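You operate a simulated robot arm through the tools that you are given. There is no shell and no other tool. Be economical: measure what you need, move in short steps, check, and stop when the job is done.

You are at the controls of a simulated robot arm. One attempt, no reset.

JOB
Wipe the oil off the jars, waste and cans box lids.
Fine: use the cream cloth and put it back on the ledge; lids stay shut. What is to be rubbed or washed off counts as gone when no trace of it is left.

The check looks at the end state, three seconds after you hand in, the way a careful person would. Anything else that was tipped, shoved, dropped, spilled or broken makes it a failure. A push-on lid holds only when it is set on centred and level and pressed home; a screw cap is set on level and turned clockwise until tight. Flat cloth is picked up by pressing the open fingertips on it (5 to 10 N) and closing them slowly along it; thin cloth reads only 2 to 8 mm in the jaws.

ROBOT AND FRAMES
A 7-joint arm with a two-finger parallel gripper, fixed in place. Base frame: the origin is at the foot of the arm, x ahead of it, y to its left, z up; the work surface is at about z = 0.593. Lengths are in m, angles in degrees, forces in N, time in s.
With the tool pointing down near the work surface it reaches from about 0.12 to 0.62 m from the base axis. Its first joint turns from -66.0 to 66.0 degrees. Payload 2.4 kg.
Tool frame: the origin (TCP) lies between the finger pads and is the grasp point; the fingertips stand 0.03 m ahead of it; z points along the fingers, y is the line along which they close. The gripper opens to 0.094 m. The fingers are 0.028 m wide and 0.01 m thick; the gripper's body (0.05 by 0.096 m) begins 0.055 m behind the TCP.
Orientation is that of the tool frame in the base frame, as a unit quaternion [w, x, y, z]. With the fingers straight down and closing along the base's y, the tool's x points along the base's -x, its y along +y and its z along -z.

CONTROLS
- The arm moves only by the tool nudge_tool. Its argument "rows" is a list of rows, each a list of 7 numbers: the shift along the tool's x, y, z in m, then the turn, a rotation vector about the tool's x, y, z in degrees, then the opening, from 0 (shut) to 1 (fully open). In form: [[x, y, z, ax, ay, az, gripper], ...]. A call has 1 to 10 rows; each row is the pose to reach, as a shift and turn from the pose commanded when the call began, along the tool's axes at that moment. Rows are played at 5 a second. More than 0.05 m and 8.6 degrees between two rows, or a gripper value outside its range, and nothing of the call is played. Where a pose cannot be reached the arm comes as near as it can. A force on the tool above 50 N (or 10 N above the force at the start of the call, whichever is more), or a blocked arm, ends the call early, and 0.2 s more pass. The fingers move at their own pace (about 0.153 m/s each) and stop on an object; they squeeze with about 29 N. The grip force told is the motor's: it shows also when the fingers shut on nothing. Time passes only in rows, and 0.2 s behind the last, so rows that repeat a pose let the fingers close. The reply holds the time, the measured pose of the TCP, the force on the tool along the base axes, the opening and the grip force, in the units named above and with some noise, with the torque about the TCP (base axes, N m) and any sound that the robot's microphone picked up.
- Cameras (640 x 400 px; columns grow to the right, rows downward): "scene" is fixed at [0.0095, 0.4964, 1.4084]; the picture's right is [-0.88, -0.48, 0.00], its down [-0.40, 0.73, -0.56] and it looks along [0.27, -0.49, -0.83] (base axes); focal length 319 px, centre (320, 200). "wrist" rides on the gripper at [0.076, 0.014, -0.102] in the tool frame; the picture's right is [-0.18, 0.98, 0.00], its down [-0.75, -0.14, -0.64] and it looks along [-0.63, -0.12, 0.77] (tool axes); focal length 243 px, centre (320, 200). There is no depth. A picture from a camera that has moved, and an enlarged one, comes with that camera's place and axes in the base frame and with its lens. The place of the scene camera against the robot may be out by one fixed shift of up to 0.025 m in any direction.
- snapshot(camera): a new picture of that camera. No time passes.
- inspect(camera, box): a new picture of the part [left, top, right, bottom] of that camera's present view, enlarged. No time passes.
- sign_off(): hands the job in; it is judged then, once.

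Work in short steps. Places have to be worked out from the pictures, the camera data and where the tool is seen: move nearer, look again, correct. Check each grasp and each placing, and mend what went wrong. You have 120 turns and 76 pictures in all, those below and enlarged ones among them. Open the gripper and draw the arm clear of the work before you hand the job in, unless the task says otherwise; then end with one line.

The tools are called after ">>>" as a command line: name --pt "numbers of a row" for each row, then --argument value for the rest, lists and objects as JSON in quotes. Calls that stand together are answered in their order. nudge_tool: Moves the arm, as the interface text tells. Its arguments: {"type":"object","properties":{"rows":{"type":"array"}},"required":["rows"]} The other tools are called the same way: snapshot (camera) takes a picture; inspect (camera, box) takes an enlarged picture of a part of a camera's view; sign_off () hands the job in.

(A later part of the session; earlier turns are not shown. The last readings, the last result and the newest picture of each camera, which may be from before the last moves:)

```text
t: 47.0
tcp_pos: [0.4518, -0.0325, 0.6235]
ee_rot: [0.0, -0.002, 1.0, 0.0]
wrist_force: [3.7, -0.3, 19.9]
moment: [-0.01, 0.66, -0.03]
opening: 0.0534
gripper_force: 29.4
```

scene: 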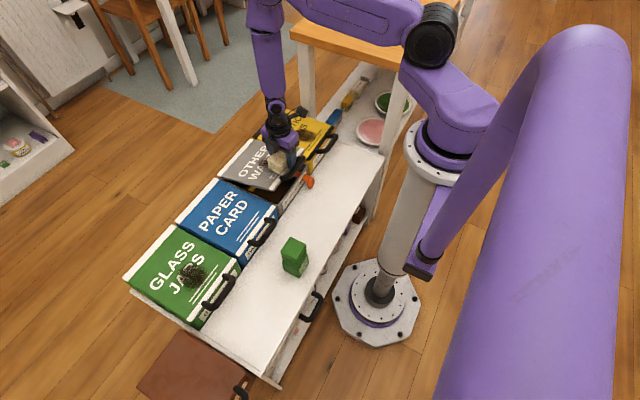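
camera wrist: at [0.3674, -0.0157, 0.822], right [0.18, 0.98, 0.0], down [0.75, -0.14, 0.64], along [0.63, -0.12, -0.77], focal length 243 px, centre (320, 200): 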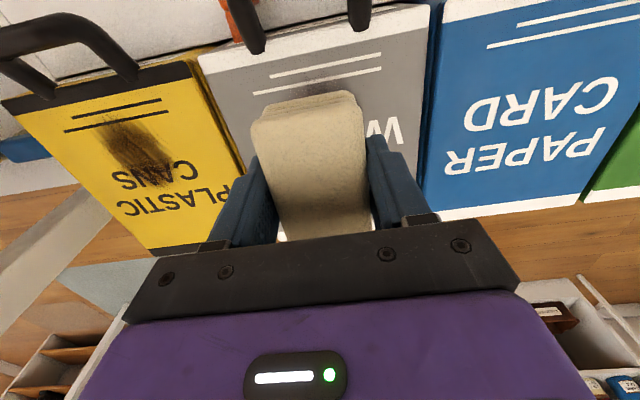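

The pad's near edge touches first (20 N, torque about y): it tilted in the jaws. Pressing a bit more should turn it flat again; I continue in half-millimetre steps.

>>> nudge_tool --pt "0 0 0.0005 0 0 0 0" --pt "0 0 0.001 0 0 0 0" --pt "0 0 0.001 0 0 0 0"

>>> nudge_tool --pt "0 0 0.0005 0 0 0 0" --pt "0 0 0.001 0 0 0 0" --pt "0 0 0.001 0 0 0 0"

```text
t: 47.8
tcp_pos: [0.451, -0.0324, 0.6238]
ee_rot: [0.001, -0.002, 1.0, 0.0]
wrist_force: [4.5, 0.5, 20.4]
moment: [-0.02, 0.66, 0.0]
opening: 0.0533
gripper_force: 29.1
```

```text
t: 48.6
tcp_pos: [0.4513, -0.0313, 0.6216]
ee_rot: [0.001, -0.002, 1.0, 0.0]
wrist_force: [-0.1, 1.8, 33.1]
moment: [0.25, 0.24, 0.24]
opening: 0.0529
gripper_force: 28.6
```

It is now flat on the lid (torque dropped). I ease to a lighter press and stroke in y.

>>> nudge_tool --pt "0 0 -0.0006 0 0 0 0" --pt "0 0 -0.0006 0 0 0 0"

>>> nudge_tool --pt "0 0.005 0 0 0 0 0" --pt "0 0.01 0 0 0 0 0" --pt "0 0.015 0 0 0 0 0" --pt "0 0.02 0 0 0 0 0"

```text
t: 49.2
tcp_pos: [0.4502, -0.0321, 0.6226]
ee_rot: [0.001, -0.003, 1.0, 0.0]
wrist_force: [2.0, 1.1, 21.4]
moment: [0.22, 0.16, 0.19]
opening: 0.0534
gripper_force: 29.6
```

```text
t: 50.2
tcp_pos: [0.4506, -0.0122, 0.6233]
ee_rot: [0.0, -0.002, 1.0, 0.0]
wrist_force: [-1.0, -5.8, 12.3]
moment: [-0.3, 0.02, 0.02]
opening: 0.0535
gripper_force: 28.8
```

Good: 12 N normal, 6 N friction. I continue with full back-and-forth strokes.

>>> nudge_tool --pt "0 -0.01 0 0 0 0 0" --pt "0 -0.02 0 0 0 0 0" --pt "0 -0.03 0 0 0 0 0" --pt "0 -0.04 0 0 0 0 0" --pt "0 -0.03 0 0 0 0 0" --pt "0 -0.02 0 0 0 0 0" --pt "0 -0.01 0 0 0 0 0" --pt "0 0 0 0 0 0 0"

>>> nudge_tool --pt "0 -0.01 0 0 0 0 0" --pt "0 -0.02 0 0 0 0 0" --pt "0 -0.03 0 0 0 0 0" --pt "0 -0.04 0 0 0 0 0" --pt "0 -0.03 0 0 0 0 0" --pt "0 -0.02 0 0 0 0 0" --pt "0 -0.01 0 0 0 0 0" --pt "0 0 0 0 0 0 0"

>>> nudge_tool --pt "0 0 -0.015 0 0 0 0" --pt "0.01 0 -0.04 0 0 0 0" --pt "0.01 -0.04 -0.08 0 0 0 0" --pt "0.01 -0.08 -0.1 0 0 0 0" --pt "0.01 -0.08 -0.1 0 0 0 0"

>>> inspect --camera "scene" --box '[190, 80, 350, 210]'

>>> snapshot --camera "wrist"

```text
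t: 52.0
tcp_pos: [0.4492, -0.0109, 0.6235]
ee_rot: [0.0, -0.002, 1.0, 0.0]
wrist_force: [0.0, -3.4, 7.8]
moment: [-0.36, -0.11, -0.01]
opening: 0.0535
gripper_force: 29.3
```

```text
t: 53.8
tcp_pos: [0.4503, -0.0118, 0.623]
ee_rot: [0.0, -0.002, 1.0, 0.0]
wrist_force: [-0.9, -6.2, 9.5]
moment: [-0.54, -0.04, -0.06]
opening: 0.0534
gripper_force: 28.4
```

```text
refused: row 3 steps farther than a row can; nothing moved
```

```text
3.08 times, centred on (270, 145) of scene
camera zoom: at [0.0094, 0.4963, 1.4084], right [-0.88, -0.48, 0.0], down [-0.39, 0.73, -0.56], along [0.27, -0.49, -0.83], focal length 982 px, centre (474, 369)
```

zoom: 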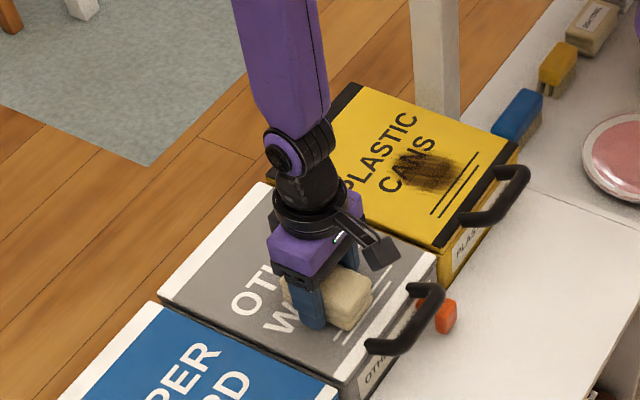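

```text
39 pictures are left
camera wrist: at [0.3753, 0.002, 0.7245], right [0.18, 0.98, 0.0], down [0.75, -0.14, 0.64], along [0.63, -0.12, -0.77], focal length 243 px, centre (320, 200)
```

wrist: 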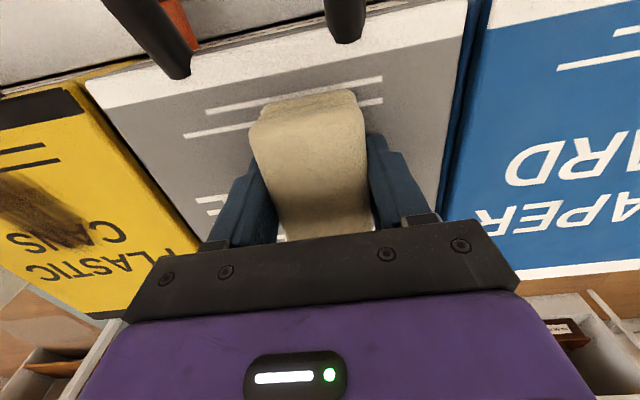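

The lid looks much cleaner. I lift and move aside to view the lid.

>>> nudge_tool --pt "0 0 -0.015 0 0 0 0" --pt "0 0 -0.05 0 0 0 0" --pt "0 0 -0.09 0 0 0 0" --pt "0 -0.04 -0.1 0 0 0 0" --pt "0 -0.08 -0.1 0 0 0 0" --pt "0 -0.12 -0.1 0 0 0 0" --pt "0 -0.16 -0.1 0 0 0 0" --pt "0 -0.16 -0.1 0 0 0 0"

>>> inspect --camera "scene" --box '[210, 120, 310, 220]'

>>> snapshot --camera "wrist"

```text
t: 55.6
tcp_pos: [0.4498, -0.1715, 0.7233]
ee_rot: [0.0, -0.003, 1.0, 0.001]
wrist_force: [0.6, -0.5, -1.0]
moment: [0.02, 0.01, -0.01]
opening: 0.0533
gripper_force: 28.9
```

```text
4.00 times, centred on (260, 170) of scene
camera zoom: at [0.0095, 0.4964, 1.4084], right [-0.88, -0.48, 0.0], down [-0.39, 0.73, -0.56], along [0.27, -0.49, -0.83], focal length 1277 px, centre (560, 320)
```

zoom: 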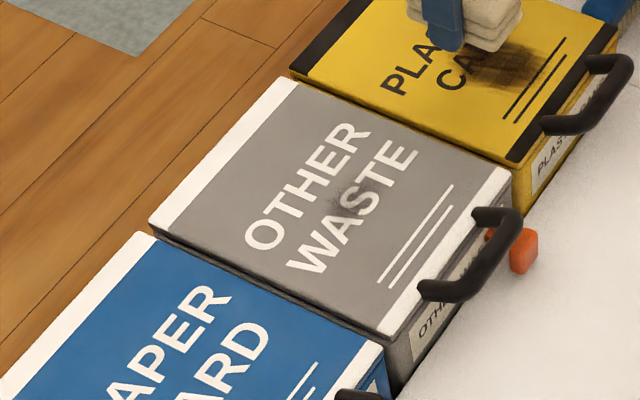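

```text
37 pictures are left
camera wrist: at [0.3752, -0.1576, 0.8242], right [0.18, 0.98, 0.0], down [0.75, -0.14, 0.64], along [0.63, -0.11, -0.77], focal length 243 px, centre (320, 200)
```

wrist: 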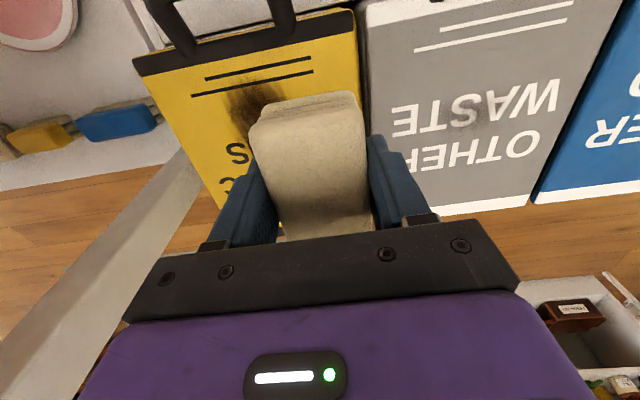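

A faint remnant is left further back at about (0.49, −0.03). I return and rub there, with the pad centred on it.

>>> nudge_tool --pt "-0.01 0.035 0 0 0 0 0" --pt "-0.02 0.07 0 0 0 0 0" --pt "-0.03 0.11 0 0 0 0 0" --pt "-0.04 0.15 0.01 0 0 0 0" --pt "-0.04 0.15 0.05 0 0 0 0" --pt "-0.04 0.15 0.085 0 0 0 0" --pt "-0.04 0.15 0.095 0 0 0 0" --pt "-0.04 0.15 0.098 0 0 0 0" --pt "-0.04 0.15 0.099 0 0 0 0" --pt "-0.04 0.15 0.1 0 0 0 0"

```text
t: 57.8
tcp_pos: [0.4903, -0.0215, 0.6223]
ee_rot: [0.0, -0.001, 1.0, 0.001]
wrist_force: [-0.4, 0.9, 1.5]
moment: [-0.04, 0.04, 0.03]
opening: 0.0531
gripper_force: 28.6
```

Only 1.5 N; I press half a millimetre more and check.

>>> nudge_tool --pt "0 0 0.0005 0 0 0 0" --pt "0 0 0.0008 0 0 0 0" --pt "0 -0.005 0.0008 0 0 0 0" --pt "0 -0.01 0.0008 0 0 0 0"

```text
t: 58.8
tcp_pos: [0.4923, -0.0327, 0.6221]
ee_rot: [0.003, -0.001, 1.0, 0.001]
wrist_force: [1.5, 8.9, 27.6]
moment: [-0.07, 0.49, -0.3]
opening: 0.0532
gripper_force: 28.9
```

A bit firm (28 N); I ease 0.3 mm and rub.

>>> nudge_tool --pt "0 -0.008 -0.0004 0 0 0 0" --pt "0 -0.016 -0.0004 0 0 0 0" --pt "0 -0.008 -0.0004 0 0 0 0" --pt "0 0 -0.0004 0 0 0 0" --pt "0 0.008 -0.0004 0 0 0 0" --pt "0 0.016 -0.0004 0 0 0 0" --pt "0 0.024 -0.0004 0 0 0 0" --pt "0 0.016 -0.0004 0 0 0 0" --pt "0 0.008 -0.0004 0 0 0 0" --pt "0 0 -0.0004 0 0 0 0"

>>> nudge_tool --pt "0 -0.008 0 0 0 0 0" --pt "0 -0.016 0 0 0 0 0" --pt "0 -0.008 0 0 0 0 0" --pt "0 0 0 0 0 0 0" --pt "0 0.008 0 0 0 0 0" --pt "0 0.016 0 0 0 0 0" --pt "0 0.024 0 0 0 0 0" --pt "0 0.016 0 0 0 0 0" --pt "0 0.008 0 0 0 0 0" --pt "0 0 0 0 0 0 0"

>>> nudge_tool --pt "0 0 -0.015 0 0 0 0" --pt "0 0 -0.05 0 0 0 0" --pt "0 0 -0.09 0 0 0 0" --pt "0 -0.04 -0.1 0 0 0 0" --pt "0 -0.08 -0.1 0 0 0 0" --pt "0 -0.12 -0.1 0 0 0 0" --pt "0.01 -0.16 -0.1 0 0 0 0" --pt "0.02 -0.19 -0.1 0 0 0 0" --pt "0.02 -0.19 -0.1 0 0 0 0"

>>> inspect --camera "scene" --box '[210, 100, 350, 220]'

>>> snapshot --camera "wrist"

```text
t: 61.0
tcp_pos: [0.4917, -0.0304, 0.6237]
ee_rot: [0.001, -0.003, 1.0, 0.001]
wrist_force: [0.6, 14.7, 29.0]
moment: [-0.44, 0.28, -0.05]
opening: 0.0534
gripper_force: 29.0
```

```text
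t: 61.6
tcp_pos: [0.4913, -0.045, 0.623]
ee_rot: [0.0, -0.003, 1.0, 0.001]
wrist_force: [-2.0, -0.8, 7.2]
moment: [-0.28, 0.0, -0.04]
opening: 0.0534
gripper_force: 28.7
stopped in row 3: the force on the tool passed its limit at 61 N (the readings are from after the stop); the commanded pose is now the measured one
```

```text
t: 63.6
tcp_pos: [0.4725, -0.2372, 0.7212]
ee_rot: [0.0, -0.003, 1.0, 0.001]
wrist_force: [0.5, -0.4, 0.1]
moment: [0.03, -0.02, -0.02]
opening: 0.0534
gripper_force: 28.7
```

```text
3.33 times, centred on (280, 160) of scene
camera zoom: at [0.0095, 0.4964, 1.4084], right [-0.88, -0.48, 0.0], down [-0.39, 0.73, -0.56], along [0.27, -0.49, -0.83], focal length 1064 px, centre (453, 333)
```

zoom: 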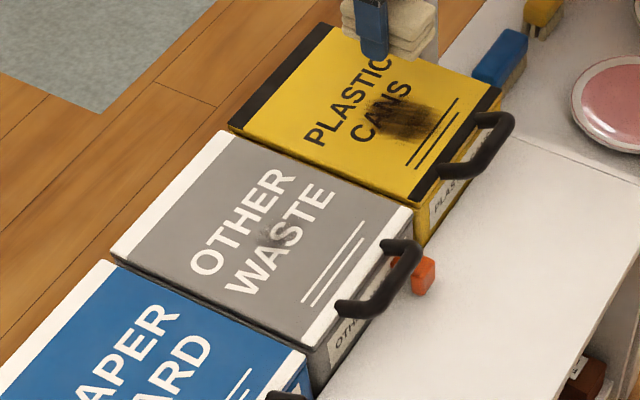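

```text
35 pictures are left
camera wrist: at [0.3964, -0.2234, 0.8235], right [0.18, 0.98, 0.0], down [0.75, -0.14, 0.64], along [0.63, -0.11, -0.77], focal length 243 px, centre (320, 200)
```

wrist: 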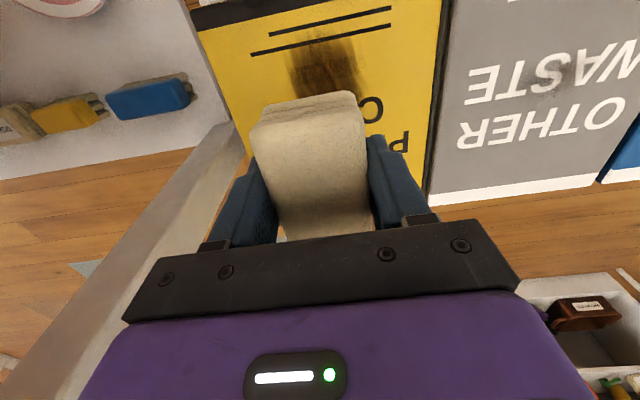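

A small trace remains at about (0.492, −0.03); the pad evidently bears on its near half, so I place it at x ≈ 0.512 to rub it.

>>> nudge_tool --pt "-0.01 0.04 0 0 0 0 0" --pt "-0.02 0.08 0 0 0 0 0" --pt "-0.03 0.12 0 0 0 0 0" --pt "-0.04 0.16 0 0 0 0 0" --pt "-0.04 0.205 0.01 0 0 0 0" --pt "-0.04 0.205 0.05 0 0 0 0" --pt "-0.04 0.205 0.085 0 0 0 0" --pt "-0.04 0.205 0.095 0 0 0 0" --pt "-0.04 0.205 0.097 0 0 0 0" --pt "-0.04 0.205 0.098 0 0 0 0"

>>> nudge_tool --pt "0 0 0.0005 0 0 0 0" --pt "0 0 0.0005 0 0 0 0"

```text
t: 65.8
tcp_pos: [0.5106, -0.031, 0.6233]
ee_rot: [0.0, -0.003, 1.0, 0.0]
wrist_force: [-0.3, 0.3, -0.7]
moment: [0.0, 0.0, -0.02]
opening: 0.0537
gripper_force: 29.0
```

```text
t: 66.4
tcp_pos: [0.5096, -0.0301, 0.6235]
ee_rot: [0.001, -0.003, 1.0, 0.001]
wrist_force: [-0.1, -0.1, -0.3]
moment: [0.03, -0.01, -0.02]
opening: 0.0535
gripper_force: 29.0
```

>>> nudge_tool --pt "0 0 0.0005 0 0 0 0" --pt "0 0 0.0005 0 0 0 0"

>>> nudge_tool --pt "0 0 0.0005 0 0 0 0" --pt "0 0 0.0005 0 0 0 0"

```text
t: 67.0
tcp_pos: [0.5111, -0.0307, 0.6242]
ee_rot: [0.0, -0.002, 1.0, 0.001]
wrist_force: [0.4, -0.4, 0.3]
moment: [0.03, -0.04, 0.01]
opening: 0.0538
gripper_force: 29.0
```

```text
t: 67.6
tcp_pos: [0.5119, -0.03, 0.6235]
ee_rot: [0.0, -0.003, 1.0, 0.002]
wrist_force: [0.4, 0.1, -0.8]
moment: [0.0, -0.01, -0.03]
opening: 0.0533
gripper_force: 29.1
```

>>> nudge_tool --pt "0 0 0.0005 0 0 0 0" --pt "0 0 0.001 0 0 0 0" --pt "0 0 0.001 0 0 0 0"

>>> nudge_tool --pt "0 0 0.0005 0 0 0 0" --pt "0 0 0.0005 0 0 0 0"

```text
t: 68.4
tcp_pos: [0.5107, -0.031, 0.6229]
ee_rot: [0.0, -0.003, 1.0, 0.001]
wrist_force: [-11.2, 0.1, 32.9]
moment: [-0.76, 0.17, -0.12]
opening: 0.0535
gripper_force: 29.1
```

```text
t: 69.1
tcp_pos: [0.5117, -0.0307, 0.6226]
ee_rot: [-0.001, -0.002, 1.0, 0.0]
wrist_force: [-5.7, -0.8, 17.8]
moment: [-0.57, 0.04, -0.15]
opening: 0.0535
gripper_force: 28.8
stopped in row 2: the force on the tool passed its limit at 51 N (the readings are from after the stop); the commanded pose is now the measured one
```

Good contact at about 18 N; I ease very slightly and rub in y.

>>> nudge_tool --pt "0 0.006 -0.0002 0 0 0 0" --pt "0 0.012 -0.0002 0 0 0 0" --pt "0 0.018 -0.0002 0 0 0 0" --pt "0 0.024 -0.0002 0 0 0 0" --pt "0 0.018 -0.0002 0 0 0 0" --pt "0 0.01 -0.0002 0 0 0 0" --pt "0 0 -0.0002 0 0 0 0" --pt "0 -0.008 -0.0002 0 0 0 0" --pt "0 -0.016 -0.0002 0 0 0 0" --pt "0 -0.024 -0.0002 0 0 0 0"

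>>> nudge_tool --pt "0 0.008 -0.0002 0 0 0 0" --pt "0 0.016 -0.0002 0 0 0 0" --pt "0 0.024 -0.0002 0 0 0 0" --pt "0 0.032 -0.0002 0 0 0 0" --pt "0 0.04 -0.0002 0 0 0 0" --pt "0 0.048 -0.0002 0 0 0 0" --pt "0 0.036 -0.0002 0 0 0 0" --pt "0 0.024 -0.0002 0 0 0 0" --pt "0 0.012 -0.0002 0 0 0 0" --pt "0 0 -0.0002 0 0 0 0"

>>> nudge_tool --pt "0 0 -0.015 0 0 0 0" --pt "0 0 -0.05 0 0 0 0" --pt "0 0 -0.09 0 0 0 0" --pt "0 -0.04 -0.1 0 0 0 0" --pt "0 -0.08 -0.1 0 0 0 0" --pt "0.01 -0.12 -0.1 0 0 0 0" --pt "0.03 -0.16 -0.1 0 0 0 0" --pt "0.03 -0.16 -0.1 0 0 0 0"

>>> inspect --camera "scene" --box '[210, 100, 350, 220]'

```text
t: 71.3
tcp_pos: [0.511, -0.0535, 0.6227]
ee_rot: [0.002, -0.003, 1.0, 0.001]
wrist_force: [0.5, 15.6, 24.9]
moment: [-0.42, 0.18, -0.03]
opening: 0.0531
gripper_force: 29.1
```

```text
t: 73.5
tcp_pos: [0.5117, -0.054, 0.6214]
ee_rot: [0.002, -0.003, 1.0, 0.001]
wrist_force: [-0.3, 10.0, 17.0]
moment: [-0.27, -0.02, 0.02]
opening: 0.0534
gripper_force: 29.1
```

```text
t: 75.3
tcp_pos: [0.4819, -0.2154, 0.7231]
ee_rot: [0.0, -0.003, 1.0, 0.001]
wrist_force: [0.9, -0.5, -1.1]
moment: [0.02, 0.01, -0.03]
opening: 0.0533
gripper_force: 28.8
```

```text
3.33 times, centred on (280, 160) of scene
camera zoom: at [0.0095, 0.4964, 1.4084], right [-0.88, -0.48, 0.0], down [-0.39, 0.73, -0.56], along [0.27, -0.49, -0.83], focal length 1064 px, centre (453, 333)
```

zoom: 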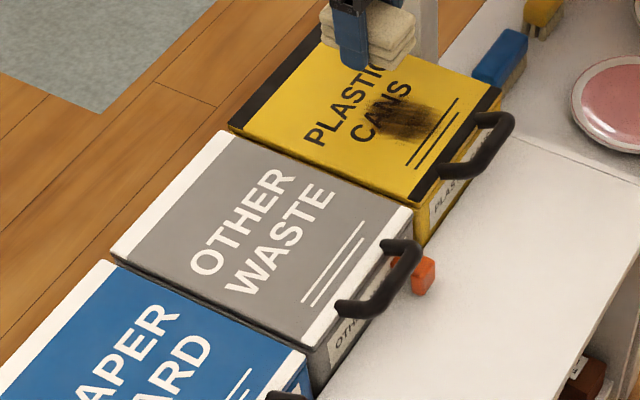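

The waste lid is clean. The cans stain centre is about (0.452, −0.232); I move over it and descend to near contact.

>>> nudge_tool --pt "0.02 -0.016 0.02 0 0 0 0" --pt "0.02 -0.016 0.06 0 0 0 0" --pt "0.02 -0.016 0.085 0 0 0 0" --pt "0.02 -0.016 0.093 0 0 0 0" --pt "0.02 -0.016 0.096 0 0 0 0" --pt "0.02 -0.016 0.098 0 0 0 0" --pt "0.02 -0.016 0.098 0 0 0 0"

>>> nudge_tool --pt "0 0 0.0005 0 0 0 0" --pt "0 0 0.001 0 0 0 0" --pt "0 0 0.001 0 0 0 0"

```text
t: 76.9
tcp_pos: [0.4616, -0.2301, 0.6241]
ee_rot: [0.0, -0.003, 1.0, 0.0]
wrist_force: [-0.1, 0.1, -0.5]
moment: [0.03, 0.02, 0.0]
opening: 0.0535
gripper_force: 28.6
```

```text
t: 77.7
tcp_pos: [0.4619, -0.2315, 0.6229]
ee_rot: [0.0, -0.002, 1.0, 0.002]
wrist_force: [-0.3, 0.3, 0.4]
moment: [0.04, 0.01, 0.01]
opening: 0.0532
gripper_force: 29.4
```

>>> nudge_tool --pt "0 0 0.0003 0 0 0 0" --pt "0 0 0.0005 0 0 0 0" --pt "0 0 0.0005 0 0 0 0"

>>> nudge_tool --pt "0 0 0.0003 0 0 0 0" --pt "0 0 0.0005 0 0 0 0" --pt "0 0 0.0005 0 0 0 0"

```text
t: 78.5
tcp_pos: [0.4635, -0.2321, 0.6233]
ee_rot: [0.0, -0.003, 1.0, 0.001]
wrist_force: [-2.5, 2.3, 8.6]
moment: [-0.22, 0.05, -0.07]
opening: 0.0534
gripper_force: 29.2
```

```text
t: 79.3
tcp_pos: [0.462, -0.2311, 0.6228]
ee_rot: [0.0, -0.002, 1.0, 0.0]
wrist_force: [-6.3, 5.8, 18.7]
moment: [-0.46, 0.09, -0.17]
opening: 0.0533
gripper_force: 29.4
```

About 19 N, good. I rub back and forth in y, then shift x a little.

>>> nudge_tool --pt "0 0.007 0 0 0 0 0" --pt "0 0.014 0 0 0 0 0" --pt "0 0.022 0 0 0 0 0" --pt "0 0.03 0 0 0 0 0" --pt "0 0.02 0 0 0 0 0" --pt "0 0.01 0 0 0 0 0" --pt "0 0 0 0 0 0 0" --pt "0 -0.01 0 0 0 0 0" --pt "0 -0.02 0 0 0 0 0" --pt "0 -0.03 0 0 0 0 0"

>>> nudge_tool --pt "0 0.008 -0.0001 0 0 0 0" --pt "0 0.016 -0.0001 0 0 0 0" --pt "0 0.026 -0.0001 0 0 0 0" --pt "0 0.036 -0.0001 0 0 0 0" --pt "0 0.046 -0.0001 0 0 0 0" --pt "0 0.056 -0.0001 0 0 0 0" --pt "0 0.044 -0.0001 0 0 0 0" --pt "0 0.03 -0.0001 0 0 0 0" --pt "0 0.015 -0.0001 0 0 0 0" --pt "0 0 -0.0001 0 0 0 0"

>>> nudge_tool --pt "-0.008 0 -0.0001 0 0 0 0" --pt "-0.016 0.005 -0.0001 0 0 0 0" --pt "-0.024 0.01 -0.0001 0 0 0 0" --pt "-0.024 0.02 -0.0001 0 0 0 0" --pt "-0.024 0.03 -0.0001 0 0 0 0" --pt "-0.024 0.042 -0.0001 0 0 0 0" --pt "-0.024 0.056 -0.0001 0 0 0 0" --pt "-0.024 0.042 -0.0001 0 0 0 0" --pt "-0.024 0.028 -0.0001 0 0 0 0" --pt "-0.024 0.014 -0.0001 0 0 0 0"

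```text
t: 81.3
tcp_pos: [0.4619, -0.2446, 0.6235]
ee_rot: [-0.004, -0.007, 1.0, 0.003]
wrist_force: [-6.0, 4.6, 17.6]
moment: [-0.41, -0.1, -0.13]
opening: 0.0533
gripper_force: 28.8
stopped in row 10: the force on the tool passed its limit at 62 N (the readings are from after the stop); the commanded pose is now the measured one
```

```text
t: 83.0
tcp_pos: [0.4625, -0.1959, 0.6237]
ee_rot: [-0.01, -0.016, 1.0, 0.007]
wrist_force: [-7.2, 4.9, 19.7]
moment: [-0.51, -0.11, -0.13]
opening: 0.0534
gripper_force: 29.2
stopped in row 8: the force on the tool passed its limit at 68 N (the readings are from after the stop); the commanded pose is now the measured one
```

```text
t: 83.4
tcp_pos: [0.4652, -0.1955, 0.6236]
ee_rot: [-0.016, -0.013, 1.0, 0.009]
wrist_force: [-7.4, 3.0, 21.4]
moment: [-0.58, -0.07, -0.17]
opening: 0.0533
gripper_force: 29.1
stopped in row 1: the force on the tool passed its limit at 57 N (the readings are from after the stop); the commanded pose is now the measured one
```

The hand is tilting from friction, so I lift off, level and look.

>>> nudge_tool --pt "0 0 -0.006 0 0 0 0" --pt "0 0 -0.03 1.0 -1.8 1.3 0" --pt "0 0 -0.07 1.0 -1.8 1.3 0" --pt "0 0.045 -0.08 1.0 -1.8 1.3 0" --pt "0 0.09 -0.08 1.0 -1.8 1.3 0" --pt "0 0.13 -0.08 1.0 -1.8 1.3 0" --pt "0 0.13 -0.08 1.0 -1.8 1.3 0"

>>> inspect --camera "scene" --box '[240, 90, 360, 190]'

>>> snapshot --camera "wrist"

```text
t: 85.0
tcp_pos: [0.4632, -0.066, 0.7055]
ee_rot: [0.0, -0.002, 1.0, 0.0]
wrist_force: [-0.3, -0.2, -0.8]
moment: [0.0, -0.03, 0.01]
opening: 0.0532
gripper_force: 28.8
```

```text
4.00 times, centred on (300, 140) of scene
camera zoom: at [0.0095, 0.4964, 1.4084], right [-0.88, -0.48, 0.0], down [-0.4, 0.73, -0.56], along [0.27, -0.49, -0.83], focal length 1277 px, centre (400, 440)
```

zoom: 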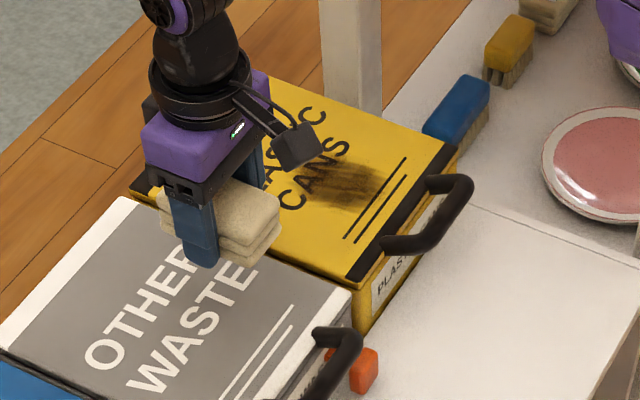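

```text
32 pictures are left
camera wrist: at [0.3877, -0.0522, 0.8075], right [0.18, 0.98, 0.0], down [0.75, -0.14, 0.64], along [0.63, -0.11, -0.77], focal length 243 px, centre (320, 200)
```

wrist: 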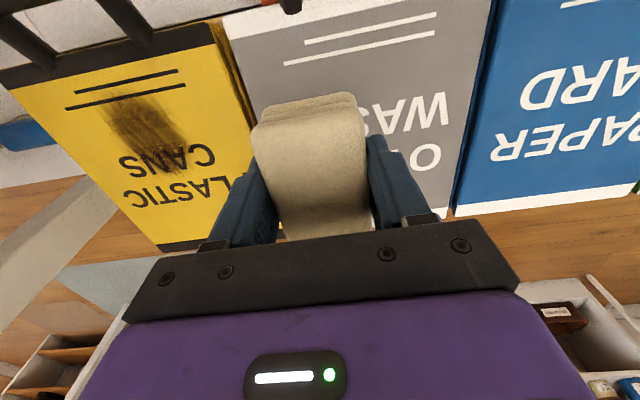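

The cans stain is thinner but still there (x 0.42–0.495, y ≈ −0.23). Torques say the pad bears on its −y edge, so I return with a 1° corrective tilt about tool x.

>>> nudge_tool --pt "0 -0.04 0 1 0 0 0" --pt "0 -0.08 0 1 0 0 0" --pt "0 -0.12 0 1 0 0 0" --pt "0 -0.16 0.01 1 0 0 0" --pt "0 -0.16 0.05 1 0 0 0" --pt "0 -0.16 0.075 1 0 0 0" --pt "0 -0.16 0.079 1 0 0 0" --pt "0 -0.16 0.081 1 0 0 0" --pt "0 -0.16 0.082 1 0 0 0"

>>> nudge_tool --pt "0 0 0.0005 0 0 0 0" --pt "0 0 0.0005 0 0 0 0"

>>> nudge_tool --pt "0 0 0.0005 0 0 0 0" --pt "0 0 0.0005 0 0 0 0"

```text
t: 87.0
tcp_pos: [0.4637, -0.2277, 0.6229]
ee_rot: [0.001, -0.004, 1.0, -0.008]
wrist_force: [-1.2, 0.7, 3.5]
moment: [0.12, 0.08, 0.05]
opening: 0.0534
gripper_force: 28.6
```

```text
t: 87.6
tcp_pos: [0.4636, -0.2289, 0.6232]
ee_rot: [0.001, -0.003, 1.0, -0.009]
wrist_force: [-2.6, 1.4, 14.9]
moment: [0.56, 0.08, 0.05]
opening: 0.0535
gripper_force: 29.3
```

```text
t: 88.2
tcp_pos: [0.4643, -0.228, 0.6221]
ee_rot: [0.001, -0.003, 1.0, -0.009]
wrist_force: [-5.7, 3.4, 31.7]
moment: [1.19, 0.13, 0.11]
opening: 0.0532
gripper_force: 28.7
```

Now it bears on the +y edge; half that tilt should be flat. I back the tilt off by 0.5°.

>>> nudge_tool --pt "0 0 -0.001 -0.5 0 0 0" --pt "0 0 -0.0005 -0.5 0 0 0" --pt "0 0 -0.0005 -0.5 0 0 0"

>>> nudge_tool --pt "0 0 0.0005 0 0 0 0" --pt "0 0 0.0005 0 0 0 0"

```text
t: 89.0
tcp_pos: [0.4637, -0.228, 0.6232]
ee_rot: [0.0, -0.002, 1.0, -0.005]
wrist_force: [-3.2, -0.1, 22.5]
moment: [0.74, 0.15, 0.23]
opening: 0.0534
gripper_force: 29.2
```

```text
t: 89.6
tcp_pos: [0.4643, -0.228, 0.6222]
ee_rot: [0.0, -0.003, 1.0, -0.004]
wrist_force: [-6.2, 2.1, 37.9]
moment: [1.2, 0.13, 0.25]
opening: 0.0532
gripper_force: 28.8
```

>>> nudge_tool --pt "0 0 -0.0007 -0.35 0 0 0" --pt "0 0 -0.0007 -0.35 0 0 0"

```text
t: 90.2
tcp_pos: [0.4639, -0.2285, 0.622]
ee_rot: [0.001, -0.002, 1.0, 0.0]
wrist_force: [-2.0, -2.8, 19.9]
moment: [0.49, 0.17, 0.19]
opening: 0.0532
gripper_force: 28.6
```

Close to flat at 20 N. I rub with modest strokes.

>>> nudge_tool --pt "0 -0.006 -0.0003 0 0 0 0" --pt "0 -0.012 -0.0003 0 0 0 0" --pt "0 -0.018 -0.0003 0 0 0 0" --pt "0 -0.024 -0.0003 0 0 0 0" --pt "0 -0.018 -0.0003 0 0 0 0" --pt "0 -0.012 -0.0003 0 0 0 0" --pt "0 -0.006 -0.0003 0 0 0 0" --pt "0 0 -0.0003 0 0 0 0"

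>>> nudge_tool --pt "0 0.006 0 0 0 0 0" --pt "0 0.012 0 0 0 0 0" --pt "0 0.018 0 0 0 0 0" --pt "0 0.024 0 0 0 0 0" --pt "0 0.016 0 0 0 0 0" --pt "0 0.008 0 0 0 0 0" --pt "0 0 0 0 0 0 0" --pt "0 -0.008 0 0 0 0 0" --pt "0 -0.016 0 0 0 0 0" --pt "0 -0.024 0 0 0 0 0"

```text
t: 92.0
tcp_pos: [0.4637, -0.2273, 0.6238]
ee_rot: [0.001, -0.003, 1.0, -0.001]
wrist_force: [0.5, 0.7, 0.0]
moment: [0.03, 0.02, -0.02]
opening: 0.0535
gripper_force: 29.0
```

```text
t: 94.2
tcp_pos: [0.4637, -0.2515, 0.6228]
ee_rot: [0.001, -0.003, 1.0, -0.001]
wrist_force: [1.1, 7.6, 12.2]
moment: [0.59, 0.0, 0.0]
opening: 0.0535
gripper_force: 29.5
```

Contact is light in one direction; I add 0.2 mm and continue strokes, then view.

>>> nudge_tool --pt "0 0.008 0.0003 0 0 0 0" --pt "0 0.016 0.0003 0 0 0 0" --pt "0 0.024 0.0003 0 0 0 0" --pt "0 0.032 0.0003 0 0 0 0" --pt "0 0.04 0.0003 0 0 0 0" --pt "0 0.048 0.0003 0 0 0 0" --pt "0 0.038 0.0003 0 0 0 0" --pt "0 0.026 0.0002 0 0 0 0" --pt "0 0.014 0.0001 0 0 0 0" --pt "0 0.004 0.0 0 0 0 0"

>>> nudge_tool --pt "-0.008 0.004 0 0 0 0 0" --pt "-0.016 0.012 0 0 0 0 0" --pt "-0.02 0.022 0.0002 0 0 0 0" --pt "-0.02 0.032 0.0002 0 0 0 0" --pt "-0.02 0.042 0.0002 0 0 0 0" --pt "-0.02 0.032 0.0001 0 0 0 0" --pt "-0.02 0.022 0 0 0 0 0" --pt "-0.02 0.012 0 0 0 0 0" --pt "-0.02 0.004 0 0 0 0 0"

>>> nudge_tool --pt "0 0 -0.006 0 0 0 0" --pt "0 0 -0.03 0 0 0 0" --pt "0 0 -0.07 0 0 0 0" --pt "0 0.045 -0.08 0 0 0 0" --pt "0 0.09 -0.08 0 0 0 0" --pt "0 0.13 -0.08 0 0 0 0" --pt "0 0.16 -0.08 0 0 0 0" --pt "0 0.16 -0.08 0 0 0 0"

>>> snapshot --camera "wrist"

>>> inspect --camera "scene" --box '[240, 90, 360, 190]'

```text
t: 96.4
tcp_pos: [0.4629, -0.2468, 0.6231]
ee_rot: [0.0, -0.002, 1.0, -0.001]
wrist_force: [0.8, 4.6, 4.9]
moment: [0.3, -0.1, 0.04]
opening: 0.0534
gripper_force: 29.3
```

```text
t: 98.4
tcp_pos: [0.4838, -0.2435, 0.623]
ee_rot: [0.001, -0.003, 1.0, -0.002]
wrist_force: [-0.2, 0.0, -0.1]
moment: [-0.02, -0.03, -0.01]
opening: 0.0532
gripper_force: 29.3
```

```text
t: 100.2
tcp_pos: [0.4838, -0.084, 0.7024]
ee_rot: [0.001, -0.003, 1.0, -0.002]
wrist_force: [0.9, 0.0, -0.4]
moment: [0.02, 0.01, 0.01]
opening: 0.0533
gripper_force: 28.6
```

```text
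31 pictures are left
camera wrist: at [0.408, -0.0689, 0.8038], right [0.18, 0.98, 0.0], down [0.75, -0.14, 0.64], along [0.63, -0.12, -0.77], focal length 243 px, centre (320, 200)
```

wrist: 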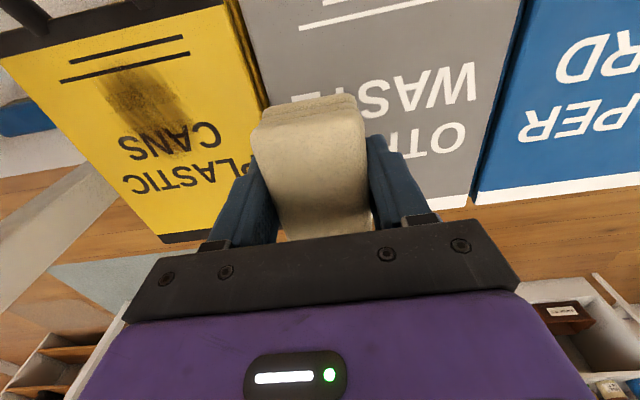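

```text
4.00 times, centred on (300, 140) of scene
camera zoom: at [0.0095, 0.4964, 1.4084], right [-0.88, -0.48, 0.0], down [-0.4, 0.73, -0.56], along [0.27, -0.49, -0.83], focal length 1277 px, centre (400, 440)
```

zoom: 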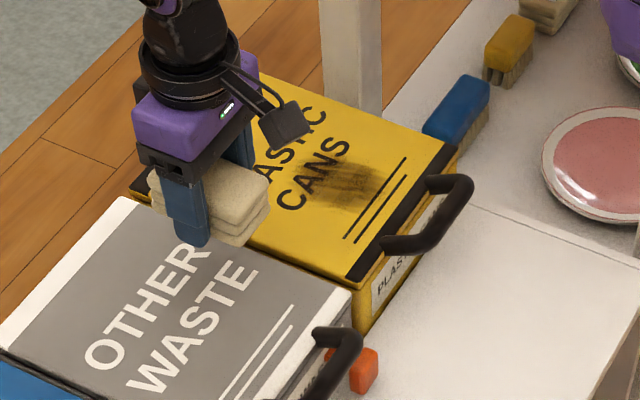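

The cans stain is thinner; it needs more passes with steady pressure. I go back centred at (0.454, −0.229).

>>> nudge_tool --pt "0.01 -0.04 0 0 0 0 0" --pt "0.02 -0.08 0 0 0 0 0" --pt "0.03 -0.12 0 0 0 0 0" --pt "0.03 -0.145 0.01 0 0 0 0" --pt "0.03 -0.145 0.05 0 0 0 0" --pt "0.03 -0.145 0.075 0 0 0 0" --pt "0.03 -0.145 0.079 0 0 0 0" --pt "0.03 -0.145 0.08 0 0 0 0" --pt "0.03 -0.145 0.0805 0 0 0 0" --pt "0.03 -0.145 0.0805 0 0 0 0"

>>> nudge_tool --pt "0 0 0.0003 0 0 0 0" --pt "0 0 0.0003 0 0 0 0"

```text
t: 102.4
tcp_pos: [0.4544, -0.2282, 0.6226]
ee_rot: [0.0, -0.004, 1.0, -0.001]
wrist_force: [-3.2, 4.4, 15.5]
moment: [0.63, 0.06, 0.02]
opening: 0.0536
gripper_force: 29.1
```

```text
t: 103.0
tcp_pos: [0.4528, -0.2283, 0.6228]
ee_rot: [0.001, -0.004, 1.0, -0.001]
wrist_force: [-4.9, 5.8, 27.0]
moment: [1.0, 0.08, 0.14]
opening: 0.0535
gripper_force: 29.1
```

>>> nudge_tool --pt "0 0 -0.0002 -0.3 0 0 0" --pt "0 -0.008 -0.0002 -0.3 0 0 0" --pt "0 -0.016 -0.0002 -0.3 0 0 0" --pt "0 -0.024 -0.0002 -0.3 0 0 0" --pt "0 -0.016 -0.0002 -0.3 0 0 0" --pt "0 -0.008 -0.0002 -0.3 0 0 0" --pt "0 0 -0.0002 -0.3 0 0 0"

>>> nudge_tool --pt "0 0.008 0 0 0 0 0" --pt "0 0.016 0 0 0 0 0" --pt "0 0.024 0 0 0 0 0" --pt "0 0.016 0 0 0 0 0" --pt "0 0.008 0 0 0 0 0" --pt "0 0 0 0 0 0 0" --pt "0 -0.008 0 0 0 0 0" --pt "0 -0.016 0 0 0 0 0" --pt "0 -0.008 0 0 0 0 0" --pt "0 0 0 0 0 0 0"

```text
t: 103.8
tcp_pos: [0.4548, -0.2336, 0.6237]
ee_rot: [-0.003, -0.009, 1.0, 0.004]
wrist_force: [-6.0, 5.6, 18.6]
moment: [-0.44, -0.09, -0.08]
opening: 0.0534
gripper_force: 28.7
stopped in row 3: the force on the tool passed its limit at 65 N (the readings are from after the stop); the commanded pose is now the measured one
```

```text
t: 104.9
tcp_pos: [0.4558, -0.2132, 0.6234]
ee_rot: [-0.007, -0.017, 1.0, 0.007]
wrist_force: [-7.0, 4.3, 20.2]
moment: [-0.51, -0.11, -0.12]
opening: 0.0534
gripper_force: 28.5
stopped in row 5: the force on the tool passed its limit at 59 N (the readings are from after the stop); the commanded pose is now the measured one
```

Too much pressure makes the pad catch when moving −y. I lift, level the hand again, and use a lighter press (~8 N).

>>> nudge_tool --pt "0 0 -0.006 0 0 0 0" --pt "0 0 -0.006 1.0 -0.8 1.6 0" --pt "0 -0.01 -0.006 1.0 -0.8 1.6 0" --pt "0 -0.01 -0.004 1.0 -0.8 1.6 0" --pt "0 -0.01 -0.002 1.0 -0.8 1.6 0" --pt "0 -0.01 -0.001 1.0 -0.8 1.6 0" --pt "0 -0.01 -0.001 1.0 -0.8 1.6 0"

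>>> nudge_tool --pt "0 0 0.0004 0 0 0 0" --pt "0 0 0.0004 0 0 0 0"

```text
t: 106.5
tcp_pos: [0.4556, -0.2251, 0.6235]
ee_rot: [0.001, -0.002, 1.0, -0.003]
wrist_force: [0.0, 0.4, -0.3]
moment: [-0.01, 0.0, -0.01]
opening: 0.0534
gripper_force: 29.4
```

```text
t: 107.1
tcp_pos: [0.4554, -0.2239, 0.6227]
ee_rot: [0.002, -0.002, 1.0, -0.003]
wrist_force: [-0.7, 0.6, 3.9]
moment: [0.16, 0.09, 0.03]
opening: 0.0534
gripper_force: 28.6
```

4 N; I add 0.2 mm and stroke both ways.

>>> nudge_tool --pt "0 -0.008 0.0002 0 0 0 0" --pt "0 -0.016 0.0002 0 0 0 0" --pt "0 -0.024 0.0002 0 0 0 0" --pt "0 -0.032 0.0002 0 0 0 0" --pt "0 -0.024 0.0004 0 0 0 0" --pt "0 -0.014 0.0004 0 0 0 0" --pt "0 -0.004 0.0004 0 0 0 0" --pt "0 0.006 0.0004 0 0 0 0" --pt "0 0.016 0.0004 0 0 0 0" --pt "0 0.024 0.0004 0 0 0 0"

>>> nudge_tool --pt "0 -0.01 -0.0002 0 0 0 0" --pt "0 -0.02 -0.0002 0 0 0 0" --pt "0 -0.03 -0.0002 0 0 0 0" --pt "0 -0.04 -0.0002 0 0 0 0" --pt "0 -0.052 -0.0002 0 0 0 0" --pt "0 -0.04 0 0 0 0 0" --pt "0 -0.03 0 0 0 0 0" --pt "0 -0.02 0 0 0 0 0" --pt "0 -0.01 0 0 0 0 0" --pt "0 0 0 0 0 0 0"

```text
t: 109.3
tcp_pos: [0.4567, -0.2007, 0.6226]
ee_rot: [0.001, -0.003, 1.0, -0.003]
wrist_force: [0.5, -8.6, 13.6]
moment: [0.16, 0.17, 0.11]
opening: 0.0533
gripper_force: 28.8
```

```text
t: 111.5
tcp_pos: [0.4568, -0.2015, 0.6238]
ee_rot: [0.002, -0.003, 1.0, -0.003]
wrist_force: [0.3, -14.5, 25.8]
moment: [0.35, 0.35, 0.19]
opening: 0.0533
gripper_force: 29.0
```

Steady contact both ways now. I repeat these strokes with slight x shifts.

>>> nudge_tool --pt "0.002 -0.01 -0.0003 0 0 0 0" --pt "0.004 -0.02 -0.0003 0 0 0 0" --pt "0.006 -0.03 -0.0003 0 0 0 0" --pt "0.008 -0.04 -0.0003 0 0 0 0" --pt "0.01 -0.052 -0.0003 0 0 0 0" --pt "0.01 -0.04 -0.0001 0 0 0 0" --pt "0.01 -0.03 -0.0001 0 0 0 0" --pt "0.01 -0.02 -0.0001 0 0 0 0" --pt "0.01 -0.01 -0.0001 0 0 0 0" --pt "0.01 0 -0.0001 0 0 0 0"

>>> nudge_tool --pt "-0.004 -0.01 -0.0002 0 0 0 0" --pt "-0.008 -0.02 -0.0002 0 0 0 0" --pt "-0.012 -0.03 -0.0002 0 0 0 0" --pt "-0.016 -0.04 -0.0002 0 0 0 0" --pt "-0.02 -0.052 -0.0002 0 0 0 0" --pt "-0.02 -0.04 0 0 0 0 0" --pt "-0.02 -0.03 0 0 0 0 0" --pt "-0.02 -0.02 0 0 0 0 0" --pt "-0.02 -0.01 0 0 0 0 0" --pt "-0.02 0 0 0 0 0 0"

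>>> nudge_tool --pt "-0.004 -0.01 -0.0002 0 0 0 0" --pt "-0.008 -0.02 -0.0002 0 0 0 0" --pt "-0.012 -0.03 -0.0002 0 0 0 0" --pt "-0.016 -0.04 -0.0002 0 0 0 0" --pt "-0.02 -0.052 -0.0002 0 0 0 0" --pt "-0.02 -0.04 0 0 0 0 0" --pt "-0.02 -0.03 0 0 0 0 0" --pt "-0.02 -0.02 0 0 0 0 0" --pt "-0.02 -0.01 0 0 0 0 0" --pt "-0.02 0 0 0 0 0 0"

>>> nudge_tool --pt "0 0 -0.006 0 0 0 0" --pt "0 0 -0.03 0 0 0 0" --pt "0 0 -0.07 0 0 0 0" --pt "0 0.045 -0.08 0 0 0 0" --pt "0 0.09 -0.08 0 0 0 0" --pt "0 0.13 -0.08 0 0 0 0" --pt "0 0.13 -0.08 0 0 0 0"

>>> snapshot --camera "wrist"

>>> inspect --camera "scene" --box '[240, 90, 360, 190]'

```text
t: 112.0
tcp_pos: [0.4559, -0.2081, 0.6222]
ee_rot: [-0.001, -0.009, 1.0, -0.002]
wrist_force: [-3.3, -1.2, 7.7]
moment: [0.16, -0.01, 0.04]
opening: 0.0534
gripper_force: 29.3
stopped in row 2: the force on the tool passed its limit at 63 N (the readings are from after the stop); the commanded pose is now the measured one
```

```text
t: 114.2
tcp_pos: [0.4772, -0.2037, 0.6229]
ee_rot: [-0.001, -0.011, 1.0, -0.002]
wrist_force: [0.9, -4.1, 4.5]
moment: [0.06, -0.04, -0.06]
opening: 0.053
gripper_force: 29.5
```

```text
t: 116.4
tcp_pos: [0.4966, -0.2063, 0.624]
ee_rot: [0.0, -0.01, 1.0, -0.002]
wrist_force: [-1.5, -9.0, 14.8]
moment: [0.23, -0.17, -0.09]
opening: 0.0534
gripper_force: 28.6
```

```text
t: 118.0
tcp_pos: [0.494, -0.0739, 0.702]
ee_rot: [0.0, -0.01, 1.0, -0.002]
wrist_force: [0.6, 0.3, -0.9]
moment: [0.0, 0.0, 0.01]
opening: 0.0534
gripper_force: 29.1
```

```text
29 pictures are left
camera wrist: at [0.419, -0.0607, 0.8049], right [0.16, 0.99, 0.0], down [0.76, -0.12, 0.64], along [0.63, -0.11, -0.77], focal length 243 px, centre (320, 200)
```

wrist: 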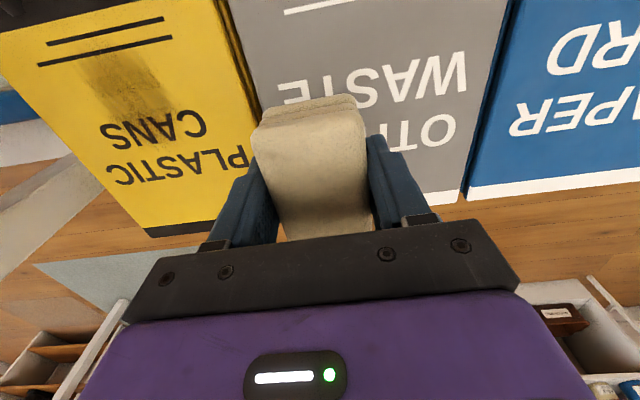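

```text
4.00 times, centred on (300, 140) of scene
camera zoom: at [0.0095, 0.4964, 1.4084], right [-0.88, -0.48, 0.0], down [-0.4, 0.73, -0.56], along [0.27, -0.49, -0.83], focal length 1277 px, centre (400, 440)
```

zoom: 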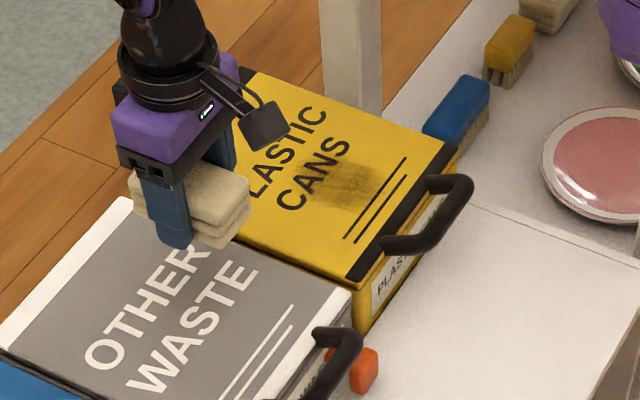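

Much fainter; the rest is centred near (0.445, −0.231). I return there for more light strokes.

>>> nudge_tool --pt "0.01 -0.04 0 0 0 0 0" --pt "0.02 -0.08 0 0 0 0 0" --pt "0.035 -0.12 0 0 0 0 0" --pt "0.048 -0.147 0.01 0 0 0 0" --pt "0.048 -0.147 0.05 0 0 0 0" --pt "0.048 -0.147 0.075 0 0 0 0" --pt "0.048 -0.147 0.079 0 0 0 0" --pt "0.048 -0.147 0.0795 0 0 0 0" --pt "0.048 -0.147 0.0795 0 0 0 0"

```text
t: 120.0
tcp_pos: [0.4476, -0.2229, 0.6236]
ee_rot: [-0.001, -0.01, 1.0, -0.001]
wrist_force: [0.4, 0.4, -0.2]
moment: [0.02, -0.01, -0.03]
opening: 0.0535
gripper_force: 28.7
```

>>> nudge_tool --pt "0 0 0.0005 0 0 0 0" --pt "0 0 0.0005 0 0 0 0"

>>> nudge_tool --pt "0 -0.008 0.0002 0 0 0 0" --pt "0 -0.016 0.0002 0 0 0 0" --pt "0 -0.024 0.0002 0 0 0 0" --pt "0 -0.032 0.0002 0 0 0 0" --pt "0 -0.024 0.0004 0 0 0 0" --pt "0 -0.014 0.0004 0 0 0 0" --pt "0 -0.004 0.0004 0 0 0 0" --pt "0 0.006 0.0004 0 0 0 0" --pt "0 0.016 0.0004 0 0 0 0" --pt "0 0.024 0.0004 0 0 0 0"

```text
t: 120.6
tcp_pos: [0.4478, -0.2232, 0.6228]
ee_rot: [-0.001, -0.009, 1.0, -0.002]
wrist_force: [-1.1, 1.5, 6.2]
moment: [0.27, -0.04, 0.06]
opening: 0.0534
gripper_force: 28.7
```

```text
t: 122.8
tcp_pos: [0.4484, -0.2001, 0.6239]
ee_rot: [0.0, -0.01, 1.0, -0.002]
wrist_force: [-2.1, -15.2, 29.2]
moment: [0.48, -0.31, -0.14]
opening: 0.0533
gripper_force: 29.2
```

>>> nudge_tool --pt "0 0 -0.0005 0 0 0 0" --pt "0 -0.01 -0.0005 0 0 0 0" --pt "0 -0.02 -0.0004 0 0 0 0" --pt "0 -0.03 -0.0003 0 0 0 0" --pt "0 -0.04 -0.0003 0 0 0 0" --pt "0 -0.05 -0.0003 0 0 0 0" --pt "0 -0.038 -0.0001 0 0 0 0" --pt "0 -0.026 -0.0001 0 0 0 0" --pt "0 -0.014 -0.0001 0 0 0 0" --pt "0 -0.002 -0.0002 0 0 0 0"

>>> nudge_tool --pt "0 0 -0.0003 0 0 0 0" --pt "0 -0.01 -0.0003 0 0 0 0" --pt "0 -0.02 -0.0002 0 0 0 0" --pt "0 -0.03 -0.0001 0 0 0 0" --pt "0 -0.04 -0.0001 0 0 0 0" --pt "0 -0.05 -0.0001 0 0 0 0" --pt "0 -0.038 0 0 0 0 0" --pt "0 -0.026 0 0 0 0 0" --pt "0 -0.014 0 0 0 0 0" --pt "0 -0.002 0 0 0 0 0"

>>> nudge_tool --pt "0 0 -0.006 0 0 0 0" --pt "0 0 -0.03 0 0 0 0" --pt "0 0 -0.07 0 0 0 0" --pt "0 0.045 -0.08 0 0 0 0" --pt "0 0.09 -0.08 0 0 0 0" --pt "0 0.13 -0.08 0 0 0 0" --pt "0 0.13 -0.08 0 0 0 0"

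>>> snapshot --camera "wrist"

>>> inspect --camera "scene" --box '[270, 90, 350, 170]'

```text
t: 123.7
tcp_pos: [0.4495, -0.2183, 0.6234]
ee_rot: [-0.004, -0.013, 1.0, 0.0]
wrist_force: [-2.9, 0.8, 13.2]
moment: [0.13, -0.09, -0.08]
opening: 0.0533
gripper_force: 29.1
stopped in row 4: the force on the tool passed its limit at 62 N (the readings are from after the stop); the commanded pose is now the measured one
```

```text
t: 125.9
tcp_pos: [0.4486, -0.2206, 0.6233]
ee_rot: [-0.003, -0.013, 1.0, -0.001]
wrist_force: [-2.2, -9.8, 20.0]
moment: [0.22, -0.21, -0.08]
opening: 0.0533
gripper_force: 28.9
```

```text
t: 127.5
tcp_pos: [0.4447, -0.0913, 0.7009]
ee_rot: [-0.005, -0.014, 1.0, 0.0]
wrist_force: [0.3, -0.2, 0.1]
moment: [0.03, 0.01, 0.02]
opening: 0.0535
gripper_force: 28.9
```

```text
27 pictures are left
camera wrist: at [0.3698, -0.0783, 0.8038], right [0.16, 0.99, 0.0], down [0.76, -0.12, 0.64], along [0.63, -0.1, -0.77], focal length 243 px, centre (320, 200)
```

wrist: 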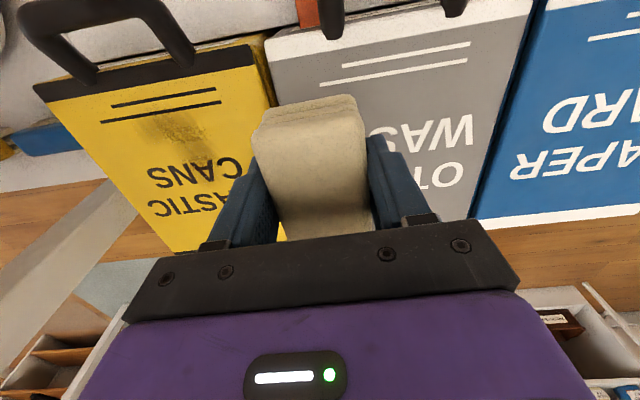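

```text
5.00 times, centred on (310, 130) of scene
camera zoom: at [0.0095, 0.4964, 1.4084], right [-0.88, -0.48, 0.0], down [-0.4, 0.73, -0.56], along [0.27, -0.49, -0.83], focal length 1596 px, centre (370, 550)
```

zoom: 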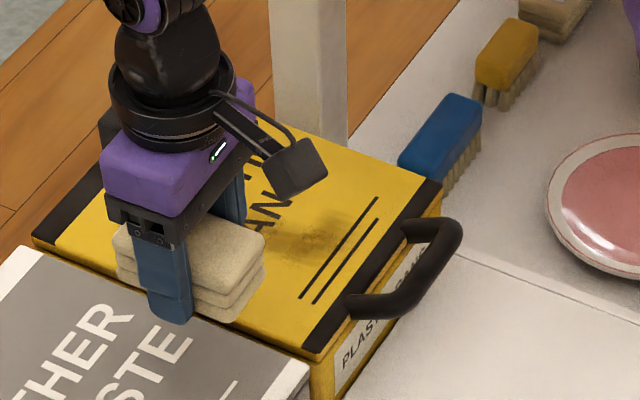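

Only a faint smudge is left near (0.442, −0.235). I level and make another set of strokes there.

>>> nudge_tool --pt "0.002 -0.04 0 0.3 -0.57 1.3 0" --pt "0.002 -0.08 0 0.3 -0.57 1.3 0" --pt "0.002 -0.12 0 0.3 -0.57 1.3 0" --pt "0.002 -0.138 0.01 0.3 -0.57 1.3 0" --pt "0.002 -0.138 0.05 0.3 -0.57 1.3 0" --pt "0.002 -0.138 0.074 0.3 -0.57 1.3 0" --pt "0.002 -0.138 0.0775 0.3 -0.57 1.3 0" --pt "0.002 -0.138 0.078 0.3 -0.57 1.3 0" --pt "0.002 -0.138 0.078 0.3 -0.57 1.3 0"

>>> nudge_tool --pt "0 0 0.0005 0 0 0 0" --pt "0 0 0.0005 0 0 0 0"

```text
t: 129.5
tcp_pos: [0.4458, -0.2289, 0.6255]
ee_rot: [0.002, -0.002, 1.0, -0.003]
wrist_force: [-0.8, -0.3, 0.0]
moment: [-0.01, 0.02, -0.01]
opening: 0.0533
gripper_force: 29.0
```

```text
t: 130.1
tcp_pos: [0.4467, -0.2286, 0.6235]
ee_rot: [0.002, -0.002, 1.0, -0.003]
wrist_force: [-1.0, -0.5, -0.1]
moment: [0.0, 0.04, 0.0]
opening: 0.0533
gripper_force: 29.2
```

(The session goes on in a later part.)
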